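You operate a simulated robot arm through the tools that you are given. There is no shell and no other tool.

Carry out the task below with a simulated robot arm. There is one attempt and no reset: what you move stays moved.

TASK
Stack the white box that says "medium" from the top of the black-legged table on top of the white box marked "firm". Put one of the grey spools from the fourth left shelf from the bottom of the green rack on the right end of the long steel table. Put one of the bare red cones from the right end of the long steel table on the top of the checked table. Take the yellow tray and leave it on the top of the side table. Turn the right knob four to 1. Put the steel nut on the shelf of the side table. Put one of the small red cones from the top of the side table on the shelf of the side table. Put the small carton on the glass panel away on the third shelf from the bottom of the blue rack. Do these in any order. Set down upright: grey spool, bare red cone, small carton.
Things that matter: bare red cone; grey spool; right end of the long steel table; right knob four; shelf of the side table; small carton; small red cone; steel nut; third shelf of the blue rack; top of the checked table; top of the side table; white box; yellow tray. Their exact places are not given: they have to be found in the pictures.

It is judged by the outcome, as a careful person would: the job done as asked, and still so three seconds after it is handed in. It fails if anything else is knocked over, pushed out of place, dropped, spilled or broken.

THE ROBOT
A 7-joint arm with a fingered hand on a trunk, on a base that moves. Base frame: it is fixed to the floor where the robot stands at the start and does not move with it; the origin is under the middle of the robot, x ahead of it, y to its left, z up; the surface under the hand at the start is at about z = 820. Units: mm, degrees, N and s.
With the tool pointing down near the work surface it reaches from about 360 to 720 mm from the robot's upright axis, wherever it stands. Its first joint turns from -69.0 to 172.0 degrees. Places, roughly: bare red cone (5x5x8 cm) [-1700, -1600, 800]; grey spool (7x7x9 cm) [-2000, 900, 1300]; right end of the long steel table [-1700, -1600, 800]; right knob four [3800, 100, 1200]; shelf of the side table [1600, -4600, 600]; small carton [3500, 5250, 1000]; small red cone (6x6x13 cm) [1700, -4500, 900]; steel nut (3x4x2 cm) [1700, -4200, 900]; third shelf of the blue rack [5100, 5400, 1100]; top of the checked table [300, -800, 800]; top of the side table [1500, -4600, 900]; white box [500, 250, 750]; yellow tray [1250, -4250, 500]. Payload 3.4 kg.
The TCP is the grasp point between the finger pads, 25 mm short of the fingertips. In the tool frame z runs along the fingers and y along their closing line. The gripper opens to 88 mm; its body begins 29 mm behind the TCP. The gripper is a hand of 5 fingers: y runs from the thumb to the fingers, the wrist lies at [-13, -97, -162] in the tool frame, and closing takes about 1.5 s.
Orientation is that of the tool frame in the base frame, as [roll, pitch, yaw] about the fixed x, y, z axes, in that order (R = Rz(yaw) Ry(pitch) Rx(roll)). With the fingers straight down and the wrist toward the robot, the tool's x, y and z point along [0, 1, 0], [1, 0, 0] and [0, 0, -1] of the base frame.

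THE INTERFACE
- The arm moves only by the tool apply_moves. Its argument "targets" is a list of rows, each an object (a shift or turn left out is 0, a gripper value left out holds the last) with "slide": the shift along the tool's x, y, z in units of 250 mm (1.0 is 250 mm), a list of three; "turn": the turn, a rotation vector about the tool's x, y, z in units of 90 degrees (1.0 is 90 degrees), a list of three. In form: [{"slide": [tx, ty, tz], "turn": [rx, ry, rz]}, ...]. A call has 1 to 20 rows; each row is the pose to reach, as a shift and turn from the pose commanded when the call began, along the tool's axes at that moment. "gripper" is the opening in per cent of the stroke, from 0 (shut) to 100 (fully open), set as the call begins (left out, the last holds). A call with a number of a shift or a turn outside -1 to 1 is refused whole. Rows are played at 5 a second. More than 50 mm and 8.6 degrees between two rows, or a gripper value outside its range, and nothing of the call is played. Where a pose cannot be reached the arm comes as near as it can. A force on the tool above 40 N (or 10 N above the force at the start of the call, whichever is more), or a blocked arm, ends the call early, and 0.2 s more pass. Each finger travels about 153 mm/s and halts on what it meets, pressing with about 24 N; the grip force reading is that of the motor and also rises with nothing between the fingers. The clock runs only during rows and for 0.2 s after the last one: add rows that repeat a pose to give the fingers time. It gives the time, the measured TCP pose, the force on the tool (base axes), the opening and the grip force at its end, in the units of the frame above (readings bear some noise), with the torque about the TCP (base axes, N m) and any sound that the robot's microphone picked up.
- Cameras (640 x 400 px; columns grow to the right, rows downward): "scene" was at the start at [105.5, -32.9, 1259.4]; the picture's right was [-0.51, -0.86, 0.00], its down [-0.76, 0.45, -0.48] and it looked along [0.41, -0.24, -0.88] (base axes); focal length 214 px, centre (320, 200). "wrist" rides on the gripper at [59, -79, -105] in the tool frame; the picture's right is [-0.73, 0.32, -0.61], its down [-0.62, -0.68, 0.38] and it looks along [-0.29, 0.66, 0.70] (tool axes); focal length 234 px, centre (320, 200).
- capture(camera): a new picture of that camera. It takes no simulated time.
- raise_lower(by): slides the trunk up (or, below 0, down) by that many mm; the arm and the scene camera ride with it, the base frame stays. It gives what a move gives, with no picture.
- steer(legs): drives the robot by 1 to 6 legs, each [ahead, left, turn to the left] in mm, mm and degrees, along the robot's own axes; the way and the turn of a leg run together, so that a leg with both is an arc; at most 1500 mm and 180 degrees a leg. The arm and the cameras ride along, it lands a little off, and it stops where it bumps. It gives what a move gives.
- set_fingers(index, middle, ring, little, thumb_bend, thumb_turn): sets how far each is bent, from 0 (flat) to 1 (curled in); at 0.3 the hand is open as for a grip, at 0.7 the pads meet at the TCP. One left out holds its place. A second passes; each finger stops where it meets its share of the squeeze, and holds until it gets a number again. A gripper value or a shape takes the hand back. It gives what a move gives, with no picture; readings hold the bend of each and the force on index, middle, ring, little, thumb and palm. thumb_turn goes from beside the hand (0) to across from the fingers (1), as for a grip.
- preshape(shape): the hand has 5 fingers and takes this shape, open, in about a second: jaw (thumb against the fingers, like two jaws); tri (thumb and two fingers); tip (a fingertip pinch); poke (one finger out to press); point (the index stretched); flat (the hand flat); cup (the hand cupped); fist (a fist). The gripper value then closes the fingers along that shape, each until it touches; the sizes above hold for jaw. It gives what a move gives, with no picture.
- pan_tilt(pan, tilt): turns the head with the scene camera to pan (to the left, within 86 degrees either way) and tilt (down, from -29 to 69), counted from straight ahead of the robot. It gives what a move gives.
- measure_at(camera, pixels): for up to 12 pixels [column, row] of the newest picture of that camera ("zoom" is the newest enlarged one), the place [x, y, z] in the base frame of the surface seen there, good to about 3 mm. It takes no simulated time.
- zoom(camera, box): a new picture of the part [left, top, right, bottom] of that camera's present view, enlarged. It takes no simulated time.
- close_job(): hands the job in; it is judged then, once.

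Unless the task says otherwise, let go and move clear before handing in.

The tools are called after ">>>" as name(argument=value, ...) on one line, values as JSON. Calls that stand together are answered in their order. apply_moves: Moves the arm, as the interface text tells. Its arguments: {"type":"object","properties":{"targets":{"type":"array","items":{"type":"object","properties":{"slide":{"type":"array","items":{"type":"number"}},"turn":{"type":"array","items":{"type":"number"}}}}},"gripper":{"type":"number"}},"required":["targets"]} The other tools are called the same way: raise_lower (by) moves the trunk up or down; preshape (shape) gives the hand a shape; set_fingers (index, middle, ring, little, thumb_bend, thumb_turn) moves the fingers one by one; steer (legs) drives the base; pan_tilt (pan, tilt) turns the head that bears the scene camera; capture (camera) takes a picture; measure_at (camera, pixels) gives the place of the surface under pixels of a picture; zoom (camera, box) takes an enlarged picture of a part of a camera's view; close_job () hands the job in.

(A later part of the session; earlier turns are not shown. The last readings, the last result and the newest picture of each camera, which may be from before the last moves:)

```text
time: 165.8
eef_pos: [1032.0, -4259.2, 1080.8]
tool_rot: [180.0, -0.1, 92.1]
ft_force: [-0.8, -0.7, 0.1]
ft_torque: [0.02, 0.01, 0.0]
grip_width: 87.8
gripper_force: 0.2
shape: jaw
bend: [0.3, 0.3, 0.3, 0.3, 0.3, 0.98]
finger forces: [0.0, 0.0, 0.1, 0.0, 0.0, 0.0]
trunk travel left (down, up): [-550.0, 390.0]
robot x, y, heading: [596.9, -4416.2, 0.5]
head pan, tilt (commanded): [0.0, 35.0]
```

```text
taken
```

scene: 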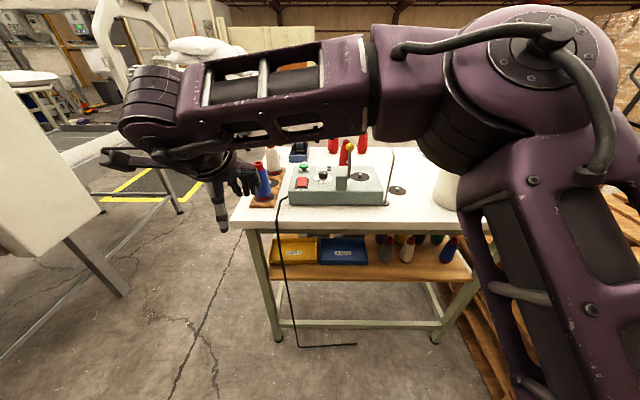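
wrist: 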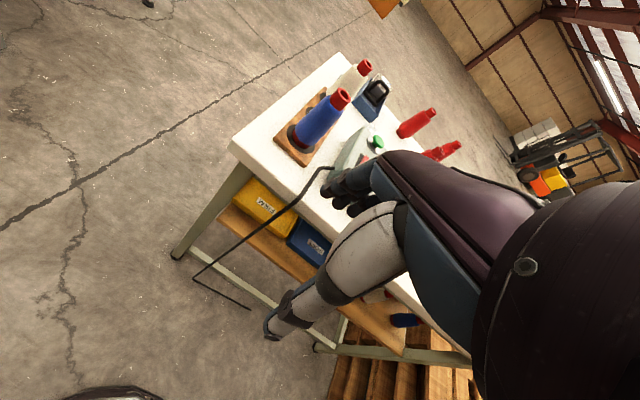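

I can see the yellow tray (295,248) on the shelf's near-left, a hanging cable (285,260)–(355,345) in front, and red cones (335,145),(362,145) at the back of the top. Raising the trunk to look from higher up.

>>> raise_lower(by=350)

>>> capture(camera="scene")

>>> capture(camera="wrist")

```text
time: 169.2
eef_pos: [1031.8, -4259.0, 1431.7]
tool_rot: [-180.0, -0.2, 92.1]
ft_force: [0.2, 0.1, -0.6]
ft_torque: [-0.01, 0.01, 0.01]
grip_width: 87.6
gripper_force: 0.1
shape: jaw
bend: [0.3, 0.3, 0.3, 0.3, 0.3, 0.98]
finger forces: [0.0, 0.0, 0.0, 0.0, 0.0, 0.0]
trunk travel left (down, up): [-900.0, 40.0]
robot x, y, heading: [597.5, -4412.5, 1.0]
head pan, tilt (commanded): [0.0, 35.0]
```

```text
taken
```

scene: 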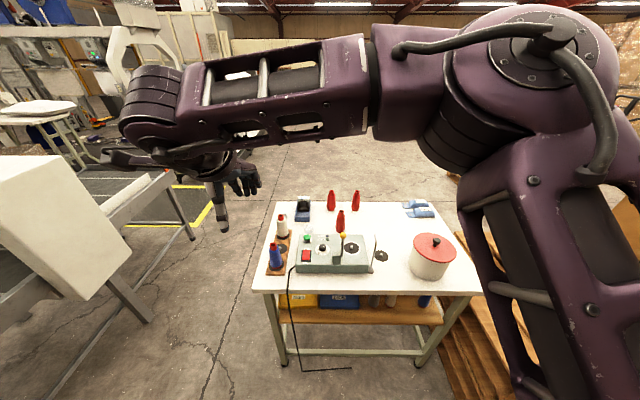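

```text
taken
```

wrist: 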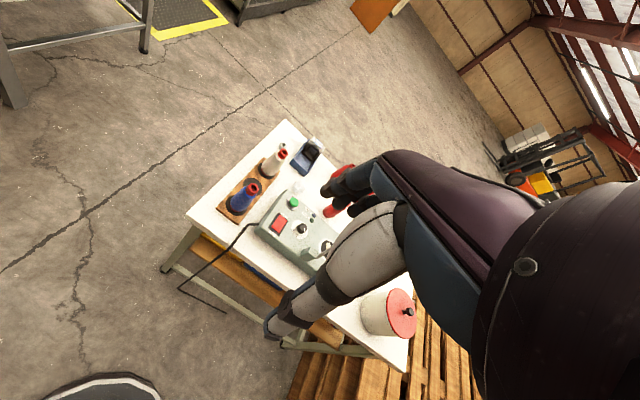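

>>> zoom(camera="scene", box=[240, 180, 490, 330])

>>> zoom(camera="wrist", box=[180, 110, 420, 330])

```text
2.56 times, centred on (365, 255) of scene
```

zoom: 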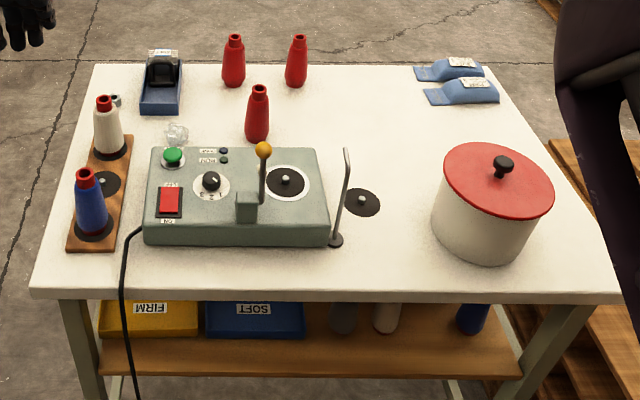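

```text
1.82 times, centred on (300, 220) of wrist
```

zoom: 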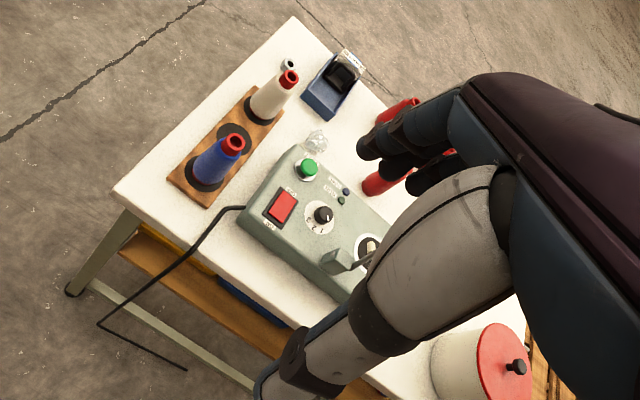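

Now everything is visible: nut near zoom (115,100), three red cones at (233,62),(297,62),(257,115), free top area around (360,100), trays "FIRM" (yellow) and "SOFT" (blue) on the shelf. Measuring these points.

>>> measure_at(camera="zoom", pixels=[[289, 64], [120, 185], [300, 18], [340, 90]])

>>> zoom(camera="scene", box=[240, 180, 490, 330])

>>> measure_at(camera="zoom", pixels=[[235, 72], [297, 72], [257, 125], [116, 100], [360, 100], [390, 180], [92, 66], [520, 70], [42, 288], [610, 290], [362, 200], [440, 215]])

>>> measure_at(camera="zoom", pixels=[[150, 330], [105, 335], [198, 335], [255, 330], [430, 355], [345, 240], [320, 200], [430, 80], [430, 100], [150, 320], [345, 155]])

```text
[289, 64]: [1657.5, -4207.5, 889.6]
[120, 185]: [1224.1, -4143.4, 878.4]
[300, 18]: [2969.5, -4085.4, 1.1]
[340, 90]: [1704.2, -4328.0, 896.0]
```

```text
2.56 times, centred on (365, 255) of scene
```

zoom: 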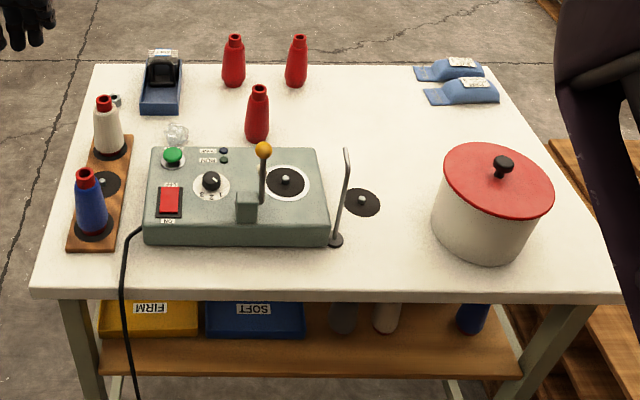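

```text
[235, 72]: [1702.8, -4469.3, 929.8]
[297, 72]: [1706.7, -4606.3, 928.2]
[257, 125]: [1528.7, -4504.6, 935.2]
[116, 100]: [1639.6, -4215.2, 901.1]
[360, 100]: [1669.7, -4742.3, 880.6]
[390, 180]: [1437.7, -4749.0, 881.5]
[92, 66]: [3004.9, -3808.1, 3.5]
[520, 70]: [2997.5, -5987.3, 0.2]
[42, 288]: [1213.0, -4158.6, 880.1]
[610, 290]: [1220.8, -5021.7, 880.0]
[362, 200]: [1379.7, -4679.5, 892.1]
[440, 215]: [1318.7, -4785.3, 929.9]
```

```text
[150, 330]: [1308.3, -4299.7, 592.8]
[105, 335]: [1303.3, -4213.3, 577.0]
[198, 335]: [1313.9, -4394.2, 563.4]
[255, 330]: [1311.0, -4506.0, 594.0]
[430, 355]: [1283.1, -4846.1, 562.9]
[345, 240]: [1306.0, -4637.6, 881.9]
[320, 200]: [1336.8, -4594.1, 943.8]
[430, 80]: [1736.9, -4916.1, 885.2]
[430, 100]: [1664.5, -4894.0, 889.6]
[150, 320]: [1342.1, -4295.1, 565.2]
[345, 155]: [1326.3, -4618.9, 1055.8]
```

Table top is z≈880 (x 1213–1790, y −4150…−5030); nut ≈(1655,−4208), red cones ≈(1716,−4470),(1720,−4606),(1542,−4505); yellow tray front wall at x≈1305, y −4213…−4390 on the shelf (z 562). The back (+x) side suits the nut and cone better, so I check the corridor around the +y end.

>>> pan_tilt(pan=40, tilt=25)

>>> capture(camera="scene")

```text
time: 170.3
eef_pos: [1032.0, -4260.5, 1431.1]
tool_rot: [-179.9, -0.1, 92.1]
ft_force: [-0.7, -0.6, 0.7]
ft_torque: [0.01, 0.01, -0.01]
grip_width: 87.9
gripper_force: 0.2
shape: jaw
bend: [0.3, 0.3, 0.3, 0.3, 0.3, 0.98]
finger forces: [0.0, 0.0, 0.0, 0.0, 0.0, 0.0]
trunk travel left (down, up): [-900.0, 40.0]
robot x, y, heading: [595.9, -4414.8, 0.7]
head pan, tilt (commanded): [40.0, 25.0]
```

```text
taken
```

scene: 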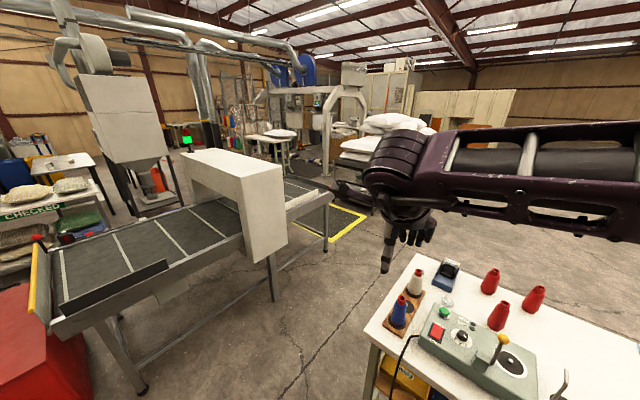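

The "CHECKED" sign on the pillow table at (28,215) confirms that placement. Measuring corridor limits.

>>> measure_at(camera="scene", pixels=[[140, 385], [275, 292], [328, 250], [365, 215], [360, 195], [300, 330], [450, 240], [590, 250]])

```text
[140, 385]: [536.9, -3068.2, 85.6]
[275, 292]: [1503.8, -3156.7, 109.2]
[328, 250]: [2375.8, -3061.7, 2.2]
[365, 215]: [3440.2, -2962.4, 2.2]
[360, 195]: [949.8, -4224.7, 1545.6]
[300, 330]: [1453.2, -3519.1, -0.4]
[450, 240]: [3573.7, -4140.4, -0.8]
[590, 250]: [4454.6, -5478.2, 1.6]
```

Corridor between the conveyor legs (y≈−3160) and the table end (−4150) is about 990 mm; I'll go through its middle, around to the back side, and face −x.

>>> steer(legs=[[0, 765, -0.7], [900, 0, 0], [850, 0, 0], [0, -850, 0], [0, 0, 180]])

>>> pan_tilt(pan=0, tilt=40)

>>> capture(camera="scene")

>>> capture(camera="wrist")

```text
time: 194.4
eef_pos: [1899.2, -4675.6, 1431.5]
tool_rot: [179.9, -0.2, -90.0]
ft_force: [-0.2, -0.6, -0.6]
ft_torque: [-0.02, -0.01, 0.01]
grip_width: 87.7
gripper_force: 0.1
shape: jaw
bend: [0.3, 0.3, 0.3, 0.3, 0.3, 0.98]
finger forces: [0.0, 0.0, 0.0, 0.0, 0.0, 0.0]
trunk travel left (down, up): [-900.0, 40.0]
robot x, y, heading: [2340.2, -4534.1, 178.5]
head pan, tilt (commanded): [40.0, 25.0]
```

```text
time: 195.5
eef_pos: [1899.8, -4676.5, 1432.0]
tool_rot: [179.9, -0.1, -89.9]
ft_force: [0.3, 0.2, -0.5]
ft_torque: [0.01, 0.01, -0.01]
grip_width: 87.4
gripper_force: 0.1
shape: jaw
bend: [0.3, 0.3, 0.3, 0.3, 0.3, 0.98]
finger forces: [0.0, 0.1, 0.0, 0.0, 0.1, 0.0]
trunk travel left (down, up): [-900.0, 40.0]
robot x, y, heading: [2340.5, -4534.8, 178.7]
head pan, tilt (commanded): [0.0, 40.0]
```

```text
taken
```

scene: 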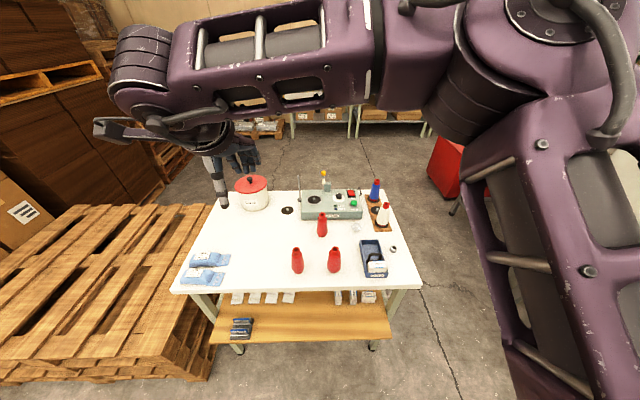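

```text
taken
```

wrist: 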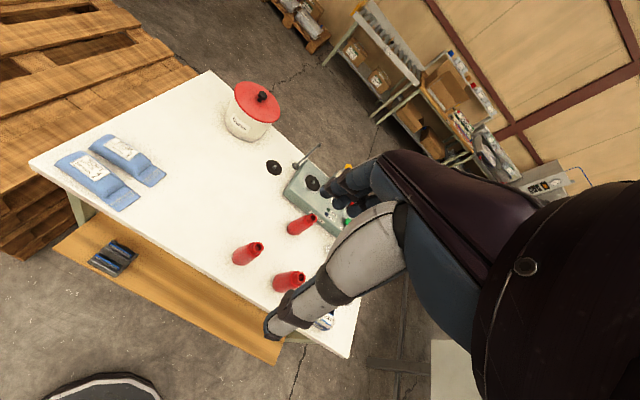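

From the back side, the shelf has a wide empty strip at (300,320). Zooming and measuring.

>>> zoom(camera="scene", box=[160, 170, 440, 360])

>>> measure_at(camera="scene", pixels=[[393, 250], [335, 262], [297, 262], [321, 225], [300, 285], [215, 342], [388, 337], [300, 315], [360, 310], [240, 325], [300, 340], [180, 290]])

```text
2.11 times, centred on (300, 265) of scene
```

zoom: 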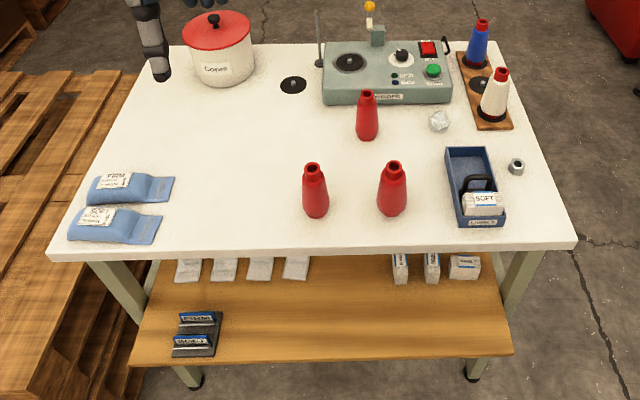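

```text
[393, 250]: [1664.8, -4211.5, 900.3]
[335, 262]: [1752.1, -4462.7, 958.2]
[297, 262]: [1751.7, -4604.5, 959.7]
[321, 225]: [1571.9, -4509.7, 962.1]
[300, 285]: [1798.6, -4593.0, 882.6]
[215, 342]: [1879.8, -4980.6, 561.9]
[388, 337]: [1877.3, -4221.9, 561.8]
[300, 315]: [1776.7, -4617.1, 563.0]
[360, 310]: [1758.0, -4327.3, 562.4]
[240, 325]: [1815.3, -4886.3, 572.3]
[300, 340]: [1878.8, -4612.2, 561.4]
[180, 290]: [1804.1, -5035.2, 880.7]
```

The shelf (z≈562) sticks out to x≈1880, 70 mm beyond the tabletop edge (≈1808), and is empty there between y −4250 and −4830 — ideal for setting the cone and nut down from above. I'll take the cone at ≈(1729,−4605): adjust base and lower the trunk.

>>> steer(legs=[[0, 0, 1.4], [80, -70, 0]])

>>> raise_lower(by=-250)

>>> capture(camera="wrist")

>>> capture(camera="scene")

```text
time: 197.0
eef_pos: [1827.4, -4616.8, 1432.3]
tool_rot: [179.9, 0.0, -88.5]
ft_force: [0.8, 0.4, 0.5]
ft_torque: [0.02, 0.02, 0.02]
grip_width: 87.9
gripper_force: 0.0
shape: jaw
bend: [0.3, 0.3, 0.3, 0.3, 0.3, 0.98]
finger forces: [0.0, 0.0, 0.0, 0.0, 0.0, 0.0]
trunk travel left (down, up): [-900.0, 40.0]
robot x, y, heading: [2265.9, -4467.5, 180.1]
head pan, tilt (commanded): [0.0, 40.0]
```

```text
time: 199.6
eef_pos: [1826.4, -4614.1, 1182.2]
tool_rot: [180.0, 0.0, -88.6]
ft_force: [0.0, 0.7, -0.2]
ft_torque: [-0.02, 0.06, 0.0]
grip_width: 87.6
gripper_force: 0.0
shape: jaw
bend: [0.3, 0.3, 0.3, 0.3, 0.3, 0.98]
finger forces: [0.0, 0.0, 0.1, 0.1, 0.0, 0.0]
trunk travel left (down, up): [-650.0, 290.0]
robot x, y, heading: [2265.8, -4464.1, 180.1]
head pan, tilt (commanded): [0.0, 40.0]
```

```text
taken
```

wrist: 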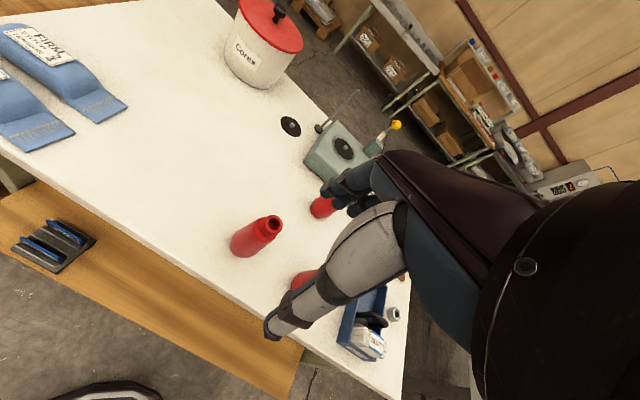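

```text
taken
```

scene: 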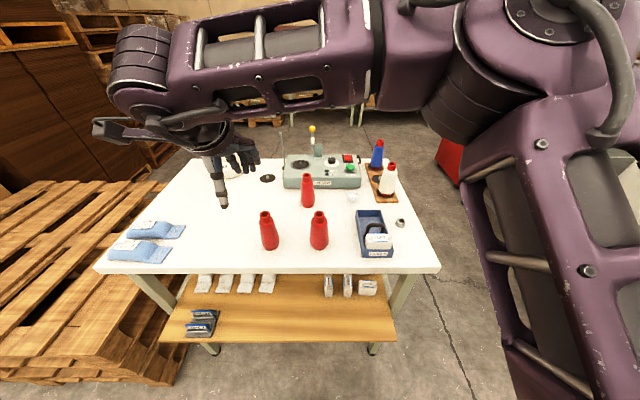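

Cone B2 is at scene (268,230) and wrist (258,235). Zooming on it to get its axis, width and top.

>>> zoom(camera="scene", box=[230, 165, 350, 255])

>>> measure_at(camera="zoom", pixels=[[186, 258], [188, 290], [200, 340], [165, 340], [240, 340], [205, 390], [475, 258], [480, 340], [205, 420], [186, 275], [207, 300]])

>>> measure_at(camera="wrist", pixels=[[275, 222], [265, 222], [283, 226], [250, 240], [237, 247], [260, 215], [240, 258], [232, 240]])

```text
4.44 times, centred on (290, 210) of scene
```

zoom: 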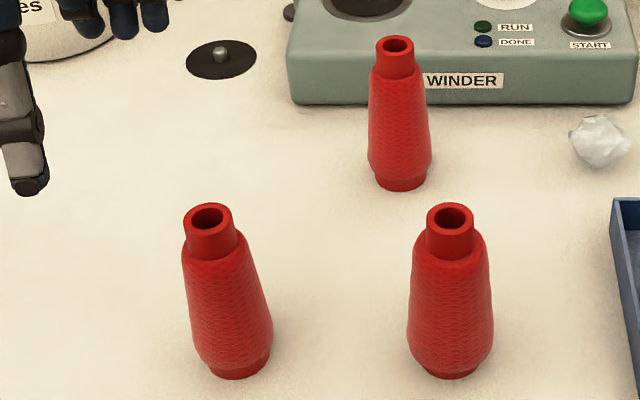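

```text
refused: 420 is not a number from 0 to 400
```

```text
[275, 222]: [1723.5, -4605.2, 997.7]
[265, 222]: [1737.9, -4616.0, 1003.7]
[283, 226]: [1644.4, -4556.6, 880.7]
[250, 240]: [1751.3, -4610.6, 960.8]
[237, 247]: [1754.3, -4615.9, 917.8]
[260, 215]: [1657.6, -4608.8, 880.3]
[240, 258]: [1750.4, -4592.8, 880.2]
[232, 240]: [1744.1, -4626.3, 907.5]
```

>>> measure_at(camera="zoom", pixels=[[208, 230], [186, 222], [231, 220], [212, 258], [190, 270], [245, 270], [225, 320], [200, 340], [268, 330], [238, 374], [452, 230], [450, 320]])

```text
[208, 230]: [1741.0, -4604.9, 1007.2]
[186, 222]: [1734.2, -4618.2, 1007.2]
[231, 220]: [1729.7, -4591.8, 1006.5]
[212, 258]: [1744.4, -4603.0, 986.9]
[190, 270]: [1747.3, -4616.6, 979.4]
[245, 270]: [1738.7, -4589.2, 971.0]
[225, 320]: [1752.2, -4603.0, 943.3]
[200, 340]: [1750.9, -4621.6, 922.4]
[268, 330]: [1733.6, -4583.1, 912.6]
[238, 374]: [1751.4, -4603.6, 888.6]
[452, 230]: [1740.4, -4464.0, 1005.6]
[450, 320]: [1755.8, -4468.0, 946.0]
```

Cone axis ≈(1728,−4605), top 1007, neck ⌀27, body widening to ⌀50. I'll move above it to z≈1065.

>>> apply_moves(targets=[{"slide": [-0.02, 0.13, 0.06]}, {"slide": [-0.04, 0.26, 0.12]}, {"slide": [-0.046, 0.393, 0.2]}, {"slide": [-0.046, 0.393, 0.33]}, {"slide": [-0.046, 0.393, 0.46]}, {"slide": [-0.046, 0.393, 0.46]}])

>>> capture(camera="wrist")

>>> capture(camera="scene")

```text
time: 201.0
eef_pos: [1726.2, -4607.8, 1066.6]
tool_rot: [179.9, 0.1, -88.5]
ft_force: [-0.8, -0.6, 0.0]
ft_torque: [0.02, -0.01, 0.01]
grip_width: 88.0
gripper_force: 0.0
shape: jaw
bend: [0.3, 0.3, 0.3, 0.3, 0.3, 0.98]
finger forces: [0.0, 0.0, 0.1, 0.0, 0.0, 0.0]
trunk travel left (down, up): [-650.0, 290.0]
robot x, y, heading: [2264.4, -4463.2, 180.1]
head pan, tilt (commanded): [0.0, 40.0]
```

```text
taken
```

wrist: 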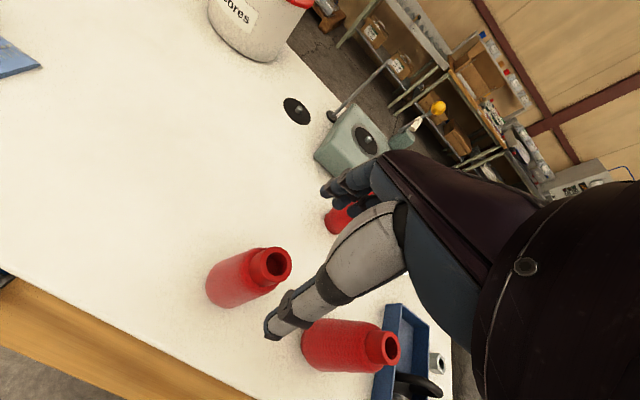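

```text
taken
```

scene: 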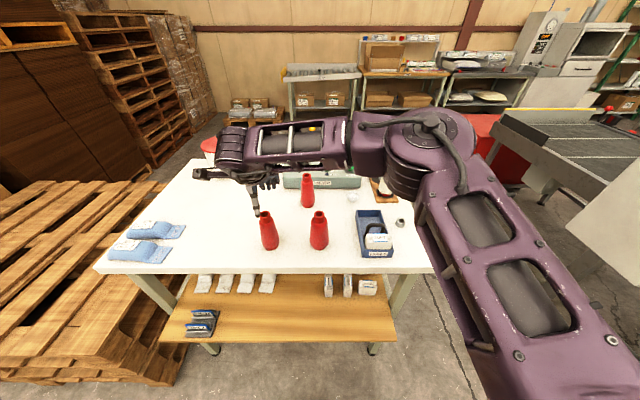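

The TCP is nearly over the cone (wrist (270,263)). Small correction, then down to z≈984 and close.

>>> apply_moves(targets=[{"slide": [-0.011, -0.007, 0.08]}, {"slide": [-0.011, -0.007, 0.16]}, {"slide": [-0.011, -0.007, 0.23]}, {"slide": [-0.011, -0.007, 0.29]}, {"slide": [-0.011, -0.007, 0.33]}, {"slide": [-0.011, -0.007, 0.33]}])

>>> capture(camera="wrist")

```text
time: 202.4
eef_pos: [1728.5, -4604.7, 984.4]
tool_rot: [-180.0, -0.1, -88.6]
ft_force: [0.4, -0.1, -0.3]
ft_torque: [-0.01, 0.0, -0.02]
grip_width: 87.6
gripper_force: 0.2
shape: jaw
bend: [0.3, 0.3, 0.3, 0.3, 0.3, 0.98]
finger forces: [0.0, 0.0, 0.0, 0.0, 0.1, 0.0]
trunk travel left (down, up): [-650.0, 290.0]
robot x, y, heading: [2259.4, -4464.6, 179.9]
head pan, tilt (commanded): [0.0, 40.0]
```

```text
taken
```

wrist: 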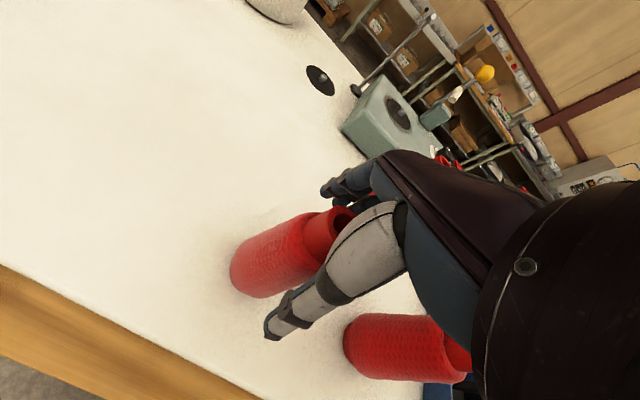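

The cone's neck is inside the open hand with no contact forces. Closing.

>>> apply_moves(targets=[{"slide": [0, 0, 0]}, {"slide": [0, 0, 0]}, {"slide": [0, 0, 0]}, {"slide": [0, 0, 0]}, {"slide": [0, 0, 0]}, {"slide": [0, 0, 0]}, {"slide": [0, 0, 0]}, {"slide": [0, 0, 0]}, {"slide": [0, 0, 0]}], gripper=0)

>>> apply_moves(targets=[{"slide": [0, 0, -0.03]}, {"slide": [0, 0, -0.06]}, {"slide": [0, 0, -0.1]}, {"slide": [0, 0, -0.14]}, {"slide": [0, 0, -0.14]}])

>>> capture(camera="wrist")

>>> zoom(camera="scene", box=[200, 120, 360, 270])

```text
time: 204.4
eef_pos: [1730.3, -4604.9, 983.5]
tool_rot: [180.0, 0.1, -88.5]
ft_force: [0.6, -0.2, -0.1]
ft_torque: [-0.01, 0.01, -0.02]
grip_width: 30.4
gripper_force: 23.8
shape: jaw
bend: [0.74, 0.52, 0.57, 0.53, 0.74, 1.0]
finger forces: [13.9, 6.0, 0.0, 0.0, 20.6, 0.0]
trunk travel left (down, up): [-650.0, 290.0]
robot x, y, heading: [2265.0, -4466.9, 179.8]
head pan, tilt (commanded): [0.0, 40.0]
```

```text
time: 205.6
eef_pos: [1728.4, -4603.2, 1018.6]
tool_rot: [180.0, -0.1, -88.5]
ft_force: [-0.5, -0.3, 0.0]
ft_torque: [0.01, 0.0, 0.03]
grip_width: 30.0
gripper_force: 24.3
shape: jaw
bend: [0.74, 0.52, 0.57, 0.53, 0.74, 1.0]
finger forces: [13.8, 6.0, 0.0, 0.1, 20.5, 0.1]
trunk travel left (down, up): [-650.0, 290.0]
robot x, y, heading: [2266.2, -4468.2, 180.3]
head pan, tilt (commanded): [0.0, 40.0]
```

```text
taken
```

wrist: 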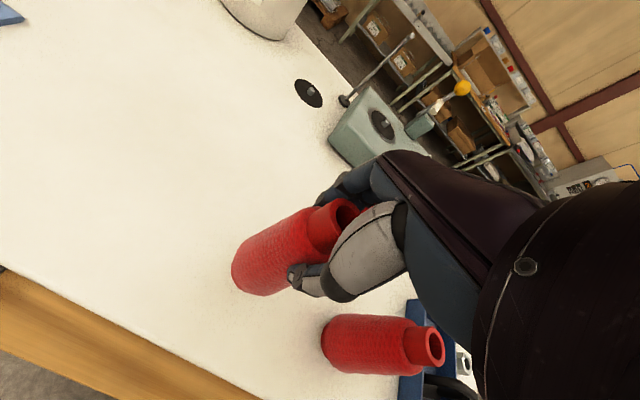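

```text
2.67 times, centred on (280, 195) of scene
```

zoom: 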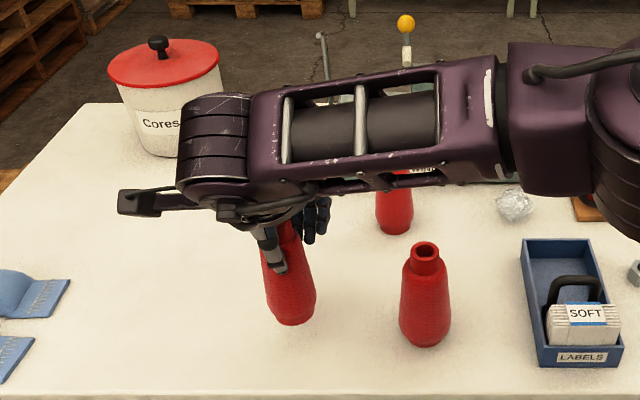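

The cone is held upright. I'll lift a bit more, back the base 185 mm so it is clear of the tabletop edge, and lower the trunk 350 mm to shelf level.

>>> apply_moves(targets=[{"slide": [0, 0, -0.06]}, {"slide": [0, 0, -0.13]}, {"slide": [0, 0, -0.13]}])

>>> steer(legs=[[-185, 0, 0]])

>>> capture(camera="scene")

>>> capture(camera="wrist")

```text
time: 206.4
eef_pos: [1728.4, -4604.5, 1051.7]
tool_rot: [180.0, 0.0, -88.6]
ft_force: [0.6, 0.4, -0.5]
ft_torque: [-0.02, 0.0, -0.01]
grip_width: 30.1
gripper_force: 24.0
shape: jaw
bend: [0.74, 0.52, 0.57, 0.53, 0.74, 1.0]
finger forces: [14.0, 6.0, 0.0, 0.1, 20.3, 0.0]
trunk travel left (down, up): [-650.0, 290.0]
robot x, y, heading: [2261.5, -4466.6, 180.1]
head pan, tilt (commanded): [0.0, 40.0]
```

```text
time: 207.9
eef_pos: [1913.9, -4603.7, 1051.2]
tool_rot: [-180.0, 0.1, -88.6]
ft_force: [1.1, 0.3, -1.1]
ft_torque: [0.02, 0.02, 0.01]
grip_width: 30.3
gripper_force: 24.5
shape: jaw
bend: [0.74, 0.52, 0.57, 0.53, 0.74, 1.0]
finger forces: [13.9, 6.1, 0.0, 0.0, 20.3, 0.0]
trunk travel left (down, up): [-650.0, 290.0]
robot x, y, heading: [2450.0, -4464.2, -179.8]
head pan, tilt (commanded): [0.0, 40.0]
```

```text
taken
```

scene: 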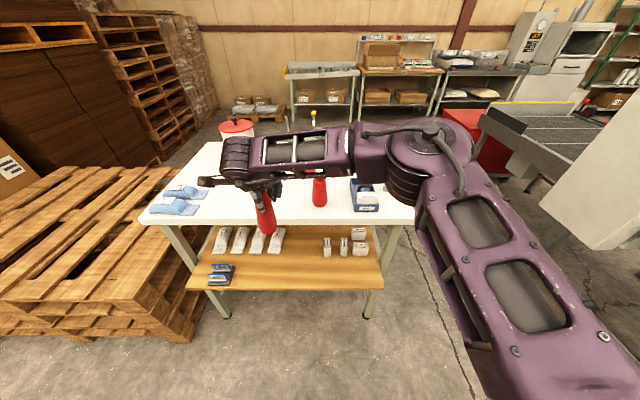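

```text
taken
```

wrist: 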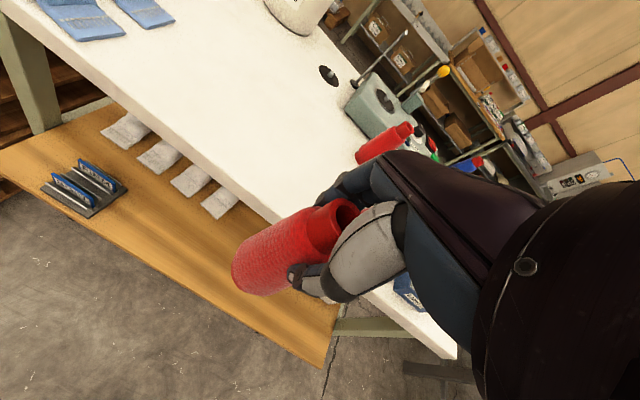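

Clear of the table edge (TCP x 1914). Lowering the trunk 350 mm.

>>> raise_lower(by=-350)

>>> capture(camera="scene")

>>> capture(camera="wrist")

```text
time: 211.3
eef_pos: [1913.2, -4603.7, 701.8]
tool_rot: [179.9, 0.0, -88.6]
ft_force: [0.7, 0.4, -0.6]
ft_torque: [-0.03, -0.03, 0.01]
grip_width: 30.3
gripper_force: 23.6
shape: jaw
bend: [0.74, 0.52, 0.57, 0.53, 0.74, 1.0]
finger forces: [13.9, 6.1, 0.0, 0.0, 20.4, 0.1]
trunk travel left (down, up): [-300.0, 640.0]
robot x, y, heading: [2445.9, -4462.2, -180.0]
head pan, tilt (commanded): [0.0, 40.0]
```

```text
taken
```

scene: 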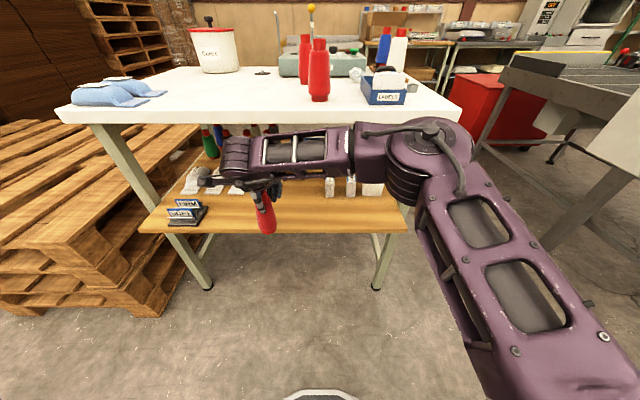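

```text
taken
```

wrist: 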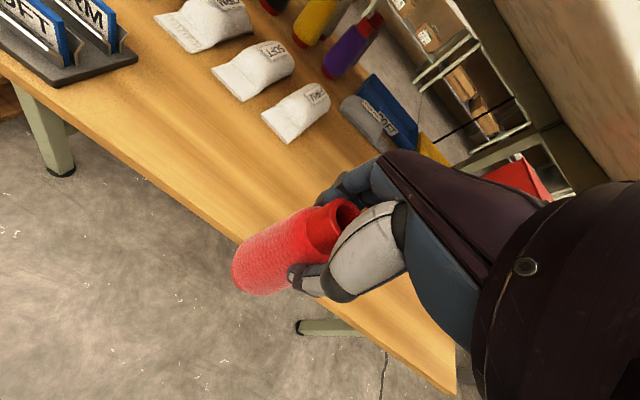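

Good view of the shelf. Measuring the shelf edge, the cone's bottom and the forearm's distance to the tabletop edge.

>>> measure_at(camera="wrist", pixels=[[240, 285], [262, 293], [225, 210], [200, 215], [285, 200], [300, 130], [270, 60], [330, 290]])

>>> measure_at(camera="scene", pixels=[[300, 150], [360, 130], [430, 120], [240, 150], [300, 118], [300, 125], [267, 232], [270, 228], [420, 190]])

```text
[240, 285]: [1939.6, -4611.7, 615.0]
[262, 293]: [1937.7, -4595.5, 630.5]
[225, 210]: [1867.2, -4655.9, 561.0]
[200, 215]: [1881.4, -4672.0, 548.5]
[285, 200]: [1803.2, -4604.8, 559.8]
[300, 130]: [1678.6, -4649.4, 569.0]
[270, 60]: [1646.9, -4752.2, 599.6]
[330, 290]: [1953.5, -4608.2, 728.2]
```

```text
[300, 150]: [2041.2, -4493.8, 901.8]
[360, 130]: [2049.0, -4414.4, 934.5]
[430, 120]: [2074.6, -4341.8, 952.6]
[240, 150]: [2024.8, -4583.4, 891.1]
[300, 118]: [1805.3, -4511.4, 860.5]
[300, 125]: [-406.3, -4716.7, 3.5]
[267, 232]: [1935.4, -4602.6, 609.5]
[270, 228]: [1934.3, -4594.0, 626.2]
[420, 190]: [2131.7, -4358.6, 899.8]
```

Forearm far side should stay ≥50 mm from the tabletop edge (x≈1806). Moving in 86 mm to x≈1827, then lowering to about 10 mm above the shelf.

>>> apply_moves(targets=[{"slide": [0, 0.09, 0]}, {"slide": [0, 0.18, 0]}, {"slide": [0, 0.27, 0]}, {"slide": [0, 0.344, 0]}, {"slide": [0, 0.344, 0.05]}, {"slide": [0, 0.344, 0.1]}, {"slide": [0, 0.344, 0.1]}])

>>> capture(camera="scene")

>>> capture(camera="wrist")

```text
time: 212.9
eef_pos: [1827.3, -4605.6, 676.8]
tool_rot: [-179.9, 0.0, -88.5]
ft_force: [0.6, 0.2, -1.1]
ft_torque: [-0.01, -0.01, -0.04]
grip_width: 30.3
gripper_force: 23.9
shape: jaw
bend: [0.74, 0.52, 0.57, 0.53, 0.74, 1.0]
finger forces: [14.0, 6.0, 0.0, 0.1, 20.4, 0.0]
trunk travel left (down, up): [-300.0, 640.0]
robot x, y, heading: [2448.6, -4467.4, -179.9]
head pan, tilt (commanded): [0.0, 40.0]
```

```text
taken
```

scene: 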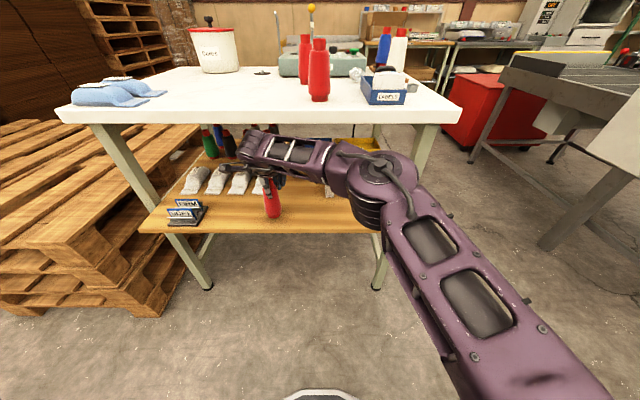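

```text
taken
```

wrist: 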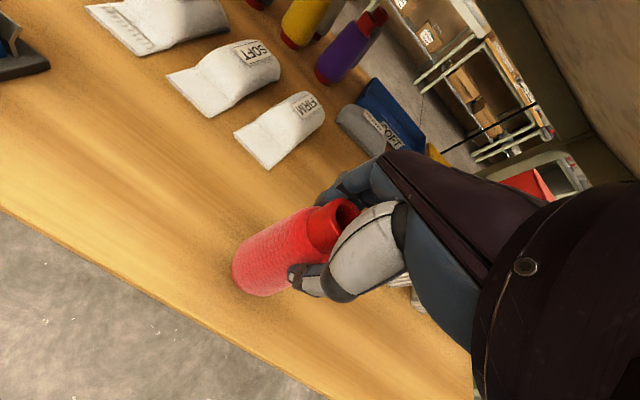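

The cone is over the shelf, clear of everything. Lowering gently until contact.

>>> apply_moves(targets=[{"slide": [0, 0, 0.016]}, {"slide": [0, 0, 0.03]}, {"slide": [0, 0, 0.038]}, {"slide": [0, 0, 0.042]}, {"slide": [0, 0, 0.042]}])

>>> apply_moves(targets=[{"slide": [0, 0, 0.004]}, {"slide": [0, 0, 0.007]}, {"slide": [0, 0, 0.007]}])

```text
time: 214.2
eef_pos: [1828.0, -4606.4, 666.1]
tool_rot: [-180.0, -0.1, -88.6]
ft_force: [-0.1, 0.1, -1.3]
ft_torque: [-0.02, -0.01, 0.0]
grip_width: 30.4
gripper_force: 23.8
shape: jaw
bend: [0.74, 0.52, 0.57, 0.53, 0.74, 1.0]
finger forces: [14.0, 6.0, 0.0, 0.1, 20.4, 0.0]
trunk travel left (down, up): [-300.0, 640.0]
robot x, y, heading: [2448.1, -4462.5, -180.0]
head pan, tilt (commanded): [0.0, 40.0]
```

```text
time: 214.9
eef_pos: [1827.6, -4606.9, 664.3]
tool_rot: [179.9, 0.0, -88.6]
ft_force: [-0.4, 0.4, 3.6]
ft_torque: [0.02, 0.04, 0.0]
grip_width: 30.1
gripper_force: 23.9
shape: jaw
bend: [0.74, 0.52, 0.57, 0.53, 0.74, 1.0]
finger forces: [14.0, 6.2, 0.0, 0.0, 21.2, 0.0]
trunk travel left (down, up): [-300.0, 640.0]
robot x, y, heading: [2450.6, -4468.4, -180.1]
head pan, tilt (commanded): [0.0, 40.0]
```

Contact (3.6 N). Opening, then up 65 mm and straight back out.

>>> apply_moves(targets=[{"slide": [0, 0, 0]}, {"slide": [0, 0, 0]}, {"slide": [0, 0, 0]}, {"slide": [0, 0, 0]}, {"slide": [0, 0, 0]}, {"slide": [0, 0, 0]}], gripper=100)

>>> apply_moves(targets=[{"slide": [0, 0, -0.04]}, {"slide": [0, 0, -0.1]}, {"slide": [0, 0, -0.18]}, {"slide": [0, 0, -0.26]}, {"slide": [0, 0, -0.26]}])

>>> capture(camera="wrist")

>>> capture(camera="scene")

```text
time: 216.3
eef_pos: [1826.3, -4606.2, 664.5]
tool_rot: [180.0, 0.0, -88.6]
ft_force: [0.6, -0.4, -0.3]
ft_torque: [0.0, -0.02, -0.01]
grip_width: 87.6
gripper_force: 0.0
shape: jaw
bend: [0.3, 0.3, 0.3, 0.3, 0.3, 0.98]
finger forces: [0.0, 0.1, 0.0, 0.0, 0.1, 0.1]
trunk travel left (down, up): [-300.0, 640.0]
robot x, y, heading: [2446.9, -4463.0, -179.9]
head pan, tilt (commanded): [0.0, 40.0]
```

```text
time: 217.6
eef_pos: [1829.0, -4605.8, 729.6]
tool_rot: [179.9, -0.2, -88.6]
ft_force: [-0.5, 0.2, -0.3]
ft_torque: [-0.02, -0.05, 0.0]
grip_width: 87.7
gripper_force: 0.1
shape: jaw
bend: [0.3, 0.3, 0.3, 0.3, 0.3, 0.98]
finger forces: [0.1, 0.0, 0.1, 0.1, 0.0, 0.1]
trunk travel left (down, up): [-300.0, 640.0]
robot x, y, heading: [2448.7, -4470.9, -179.9]
head pan, tilt (commanded): [0.0, 40.0]
```

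```text
taken
```

wrist: 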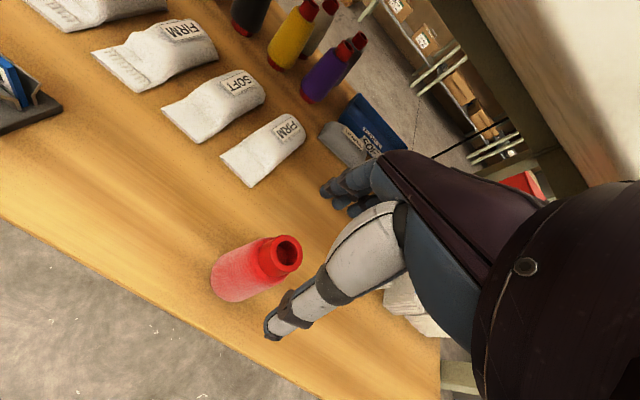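

```text
taken
```

scene: 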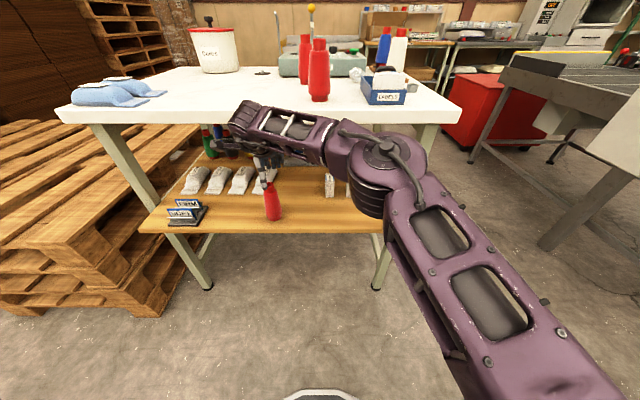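

The red cone stands on the shelf. I'll back the hand out 100 mm, raise the trunk 350 mm, and strafe right to line up with the nut.

>>> apply_moves(targets=[{"slide": [0, 0, -0.05]}, {"slide": [0, -0.1, -0.05]}, {"slide": [0, -0.22, -0.05]}, {"slide": [0, -0.34, -0.05]}, {"slide": [0, -0.42, -0.05]}, {"slide": [0, -0.42, -0.05]}])

>>> raise_lower(by=350)

>>> steer(legs=[[0, -400, 0], [100, 0, 0]])

>>> capture(camera="wrist")

>>> capture(camera="scene")

```text
time: 218.9
eef_pos: [1932.9, -4602.5, 741.0]
tool_rot: [179.9, -0.1, -88.6]
ft_force: [-0.1, -0.5, -0.1]
ft_torque: [0.01, -0.03, 0.01]
grip_width: 87.9
gripper_force: 0.0
shape: jaw
bend: [0.3, 0.3, 0.3, 0.3, 0.3, 0.98]
finger forces: [0.0, 0.0, 0.0, 0.0, 0.1, 0.0]
trunk travel left (down, up): [-300.0, 640.0]
robot x, y, heading: [2449.7, -4464.5, -180.2]
head pan, tilt (commanded): [0.0, 40.0]
```

```text
time: 222.4
eef_pos: [1932.3, -4602.8, 1092.1]
tool_rot: [179.9, 0.0, -88.7]
ft_force: [-0.5, 0.1, 0.0]
ft_torque: [0.0, -0.02, 0.02]
grip_width: 87.9
gripper_force: 0.0
shape: jaw
bend: [0.3, 0.3, 0.3, 0.3, 0.3, 0.98]
finger forces: [0.1, 0.0, 0.0, 0.0, 0.0, 0.1]
trunk travel left (down, up): [-650.0, 290.0]
robot x, y, heading: [2448.3, -4466.7, -180.0]
head pan, tilt (commanded): [0.0, 40.0]
```

```text
time: 225.6
eef_pos: [1832.1, -4193.7, 1092.2]
tool_rot: [180.0, 0.0, -88.9]
ft_force: [-0.5, 0.3, 0.8]
ft_torque: [0.02, -0.01, 0.0]
grip_width: 87.8
gripper_force: 0.0
shape: jaw
bend: [0.3, 0.3, 0.3, 0.3, 0.3, 0.98]
finger forces: [0.1, 0.0, 0.1, 0.0, 0.1, 0.0]
trunk travel left (down, up): [-650.0, 290.0]
robot x, y, heading: [2348.6, -4061.8, 179.9]
head pan, tilt (commanded): [0.0, 40.0]
```

```text
taken
```

wrist: 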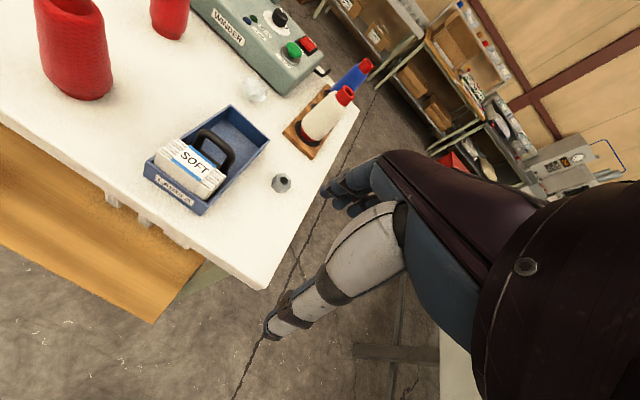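

```text
taken
```

scene: 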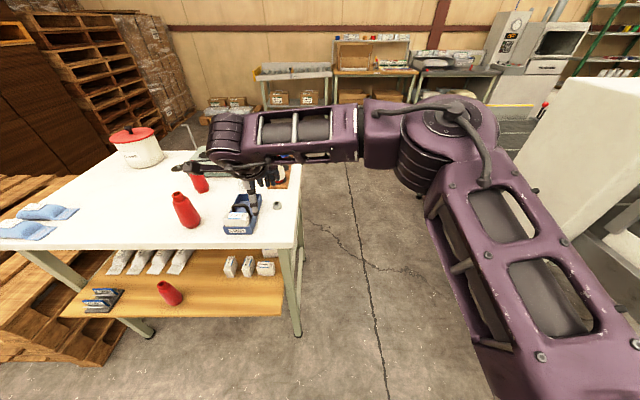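

The nut is at wrist (282,183), between the label box and the table's end. Zooming and measuring it with its neighbours.

>>> zoom(camera="wrist", box=[200, 80, 380, 290])

>>> measure_at(camera="wrist", pixels=[[282, 180], [276, 184], [290, 186], [282, 191], [281, 175], [255, 160], [268, 140], [215, 195], [265, 288], [300, 135], [310, 155], [230, 170]])

>>> zoom(camera="scene", box=[130, 150, 330, 320])

```text
1.90 times, centred on (290, 185) of wrist
```

zoom: 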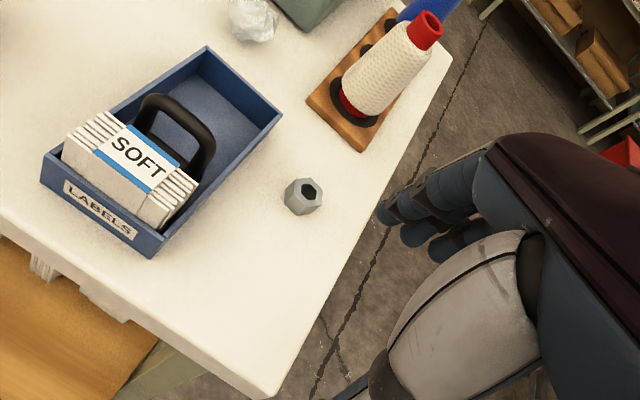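

```text
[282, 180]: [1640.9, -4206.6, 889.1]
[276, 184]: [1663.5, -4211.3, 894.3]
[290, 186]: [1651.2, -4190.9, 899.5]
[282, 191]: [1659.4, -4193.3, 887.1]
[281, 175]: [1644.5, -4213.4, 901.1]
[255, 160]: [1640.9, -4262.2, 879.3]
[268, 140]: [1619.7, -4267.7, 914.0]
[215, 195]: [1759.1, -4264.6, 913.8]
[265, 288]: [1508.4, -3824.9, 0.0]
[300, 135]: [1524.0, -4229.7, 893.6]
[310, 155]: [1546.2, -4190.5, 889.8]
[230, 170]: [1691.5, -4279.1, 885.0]
```

```text
2.35 times, centred on (230, 235) of scene
```

zoom: 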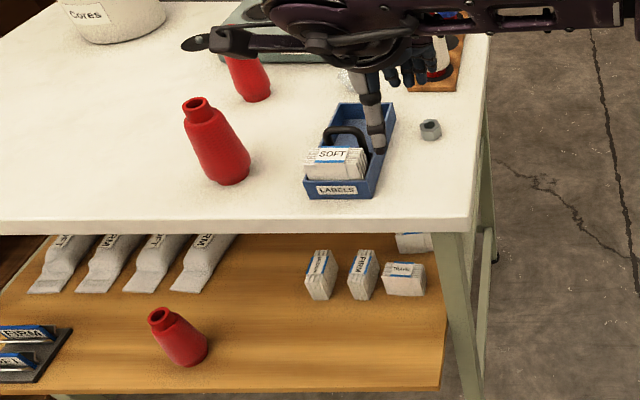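

Nut centre ≈(1652,−4203), z 880–901; label box edge at y≈−4262 (60 mm away), wooden board at x≈1546. I'll drive 100 mm closer and position the hand above it.

>>> steer(legs=[[100, 0, 0]])

>>> apply_moves(targets=[{"slide": [0.02, 0.1, 0.1]}, {"slide": [0.036, 0.2, 0.2]}, {"slide": [0.036, 0.3, 0.3]}, {"slide": [0.036, 0.32, 0.42]}, {"slide": [0.036, 0.32, 0.52]}, {"slide": [0.036, 0.32, 0.52]}])

>>> capture(camera="wrist")

>>> capture(camera="scene")

```text
time: 226.8
eef_pos: [1730.3, -4194.6, 1091.5]
tool_rot: [-179.9, -0.1, -88.9]
ft_force: [-0.2, -0.1, 0.8]
ft_torque: [-0.01, 0.0, 0.03]
grip_width: 87.6
gripper_force: 0.0
shape: jaw
bend: [0.3, 0.3, 0.3, 0.3, 0.3, 0.98]
finger forces: [0.0, 0.0, 0.0, 0.1, 0.1, 0.0]
trunk travel left (down, up): [-650.0, 290.0]
robot x, y, heading: [2249.4, -4058.1, 179.7]
head pan, tilt (commanded): [0.0, 40.0]
```

```text
time: 228.2
eef_pos: [1651.5, -4205.9, 963.5]
tool_rot: [180.0, 0.0, -88.9]
ft_force: [0.1, 0.0, -0.4]
ft_torque: [-0.01, 0.03, 0.02]
grip_width: 87.8
gripper_force: 0.0
shape: jaw
bend: [0.3, 0.3, 0.3, 0.3, 0.3, 0.98]
finger forces: [0.0, 0.1, 0.1, 0.1, 0.1, 0.0]
trunk travel left (down, up): [-650.0, 290.0]
robot x, y, heading: [2247.7, -4062.3, 179.8]
head pan, tilt (commanded): [0.0, 40.0]
```

```text
taken
```

wrist: 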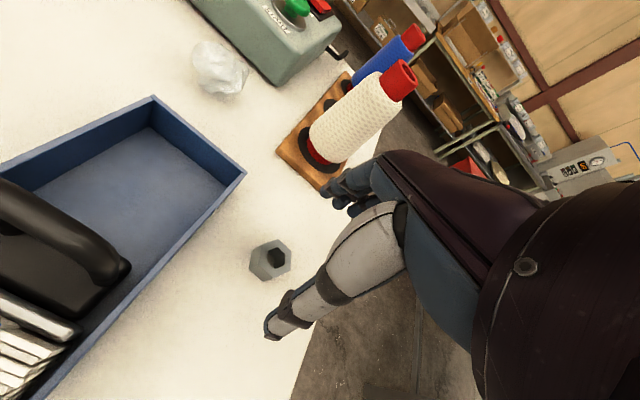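

```text
taken
```

scene: 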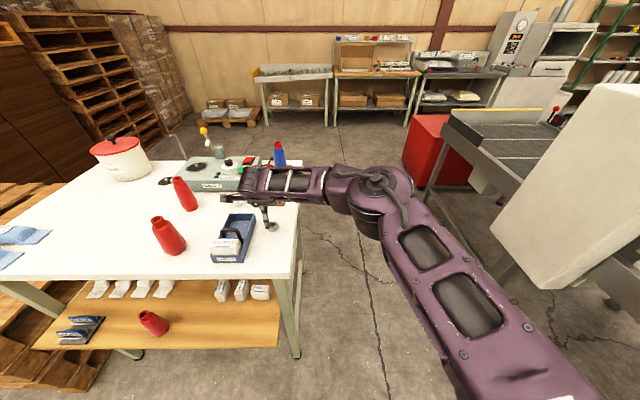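

The nut is at wrist (270,258) beneath the hand; measuring it again and the white cone's distance.

>>> measure_at(camera="wrist", pixels=[[277, 257], [268, 246], [290, 262], [262, 280], [250, 265], [278, 275], [335, 150], [400, 75], [320, 165], [330, 185], [240, 172], [200, 240]])

>>> zoom(camera="scene", box=[200, 150, 340, 270])

```text
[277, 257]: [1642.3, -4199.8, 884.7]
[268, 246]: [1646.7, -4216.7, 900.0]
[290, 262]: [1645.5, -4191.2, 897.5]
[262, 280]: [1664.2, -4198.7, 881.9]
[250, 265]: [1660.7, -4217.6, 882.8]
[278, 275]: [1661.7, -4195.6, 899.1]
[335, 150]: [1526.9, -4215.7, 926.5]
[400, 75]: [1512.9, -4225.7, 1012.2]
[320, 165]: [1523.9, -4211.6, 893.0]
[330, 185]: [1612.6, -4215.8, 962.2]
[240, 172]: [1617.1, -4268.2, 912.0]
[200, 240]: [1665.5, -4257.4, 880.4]
```

```text
3.33 times, centred on (270, 210) of scene
```

zoom: 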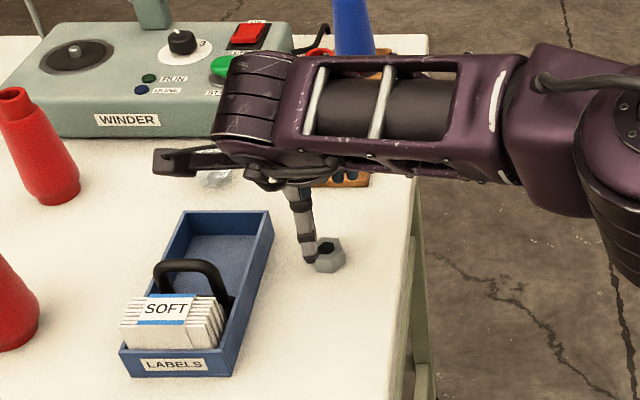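

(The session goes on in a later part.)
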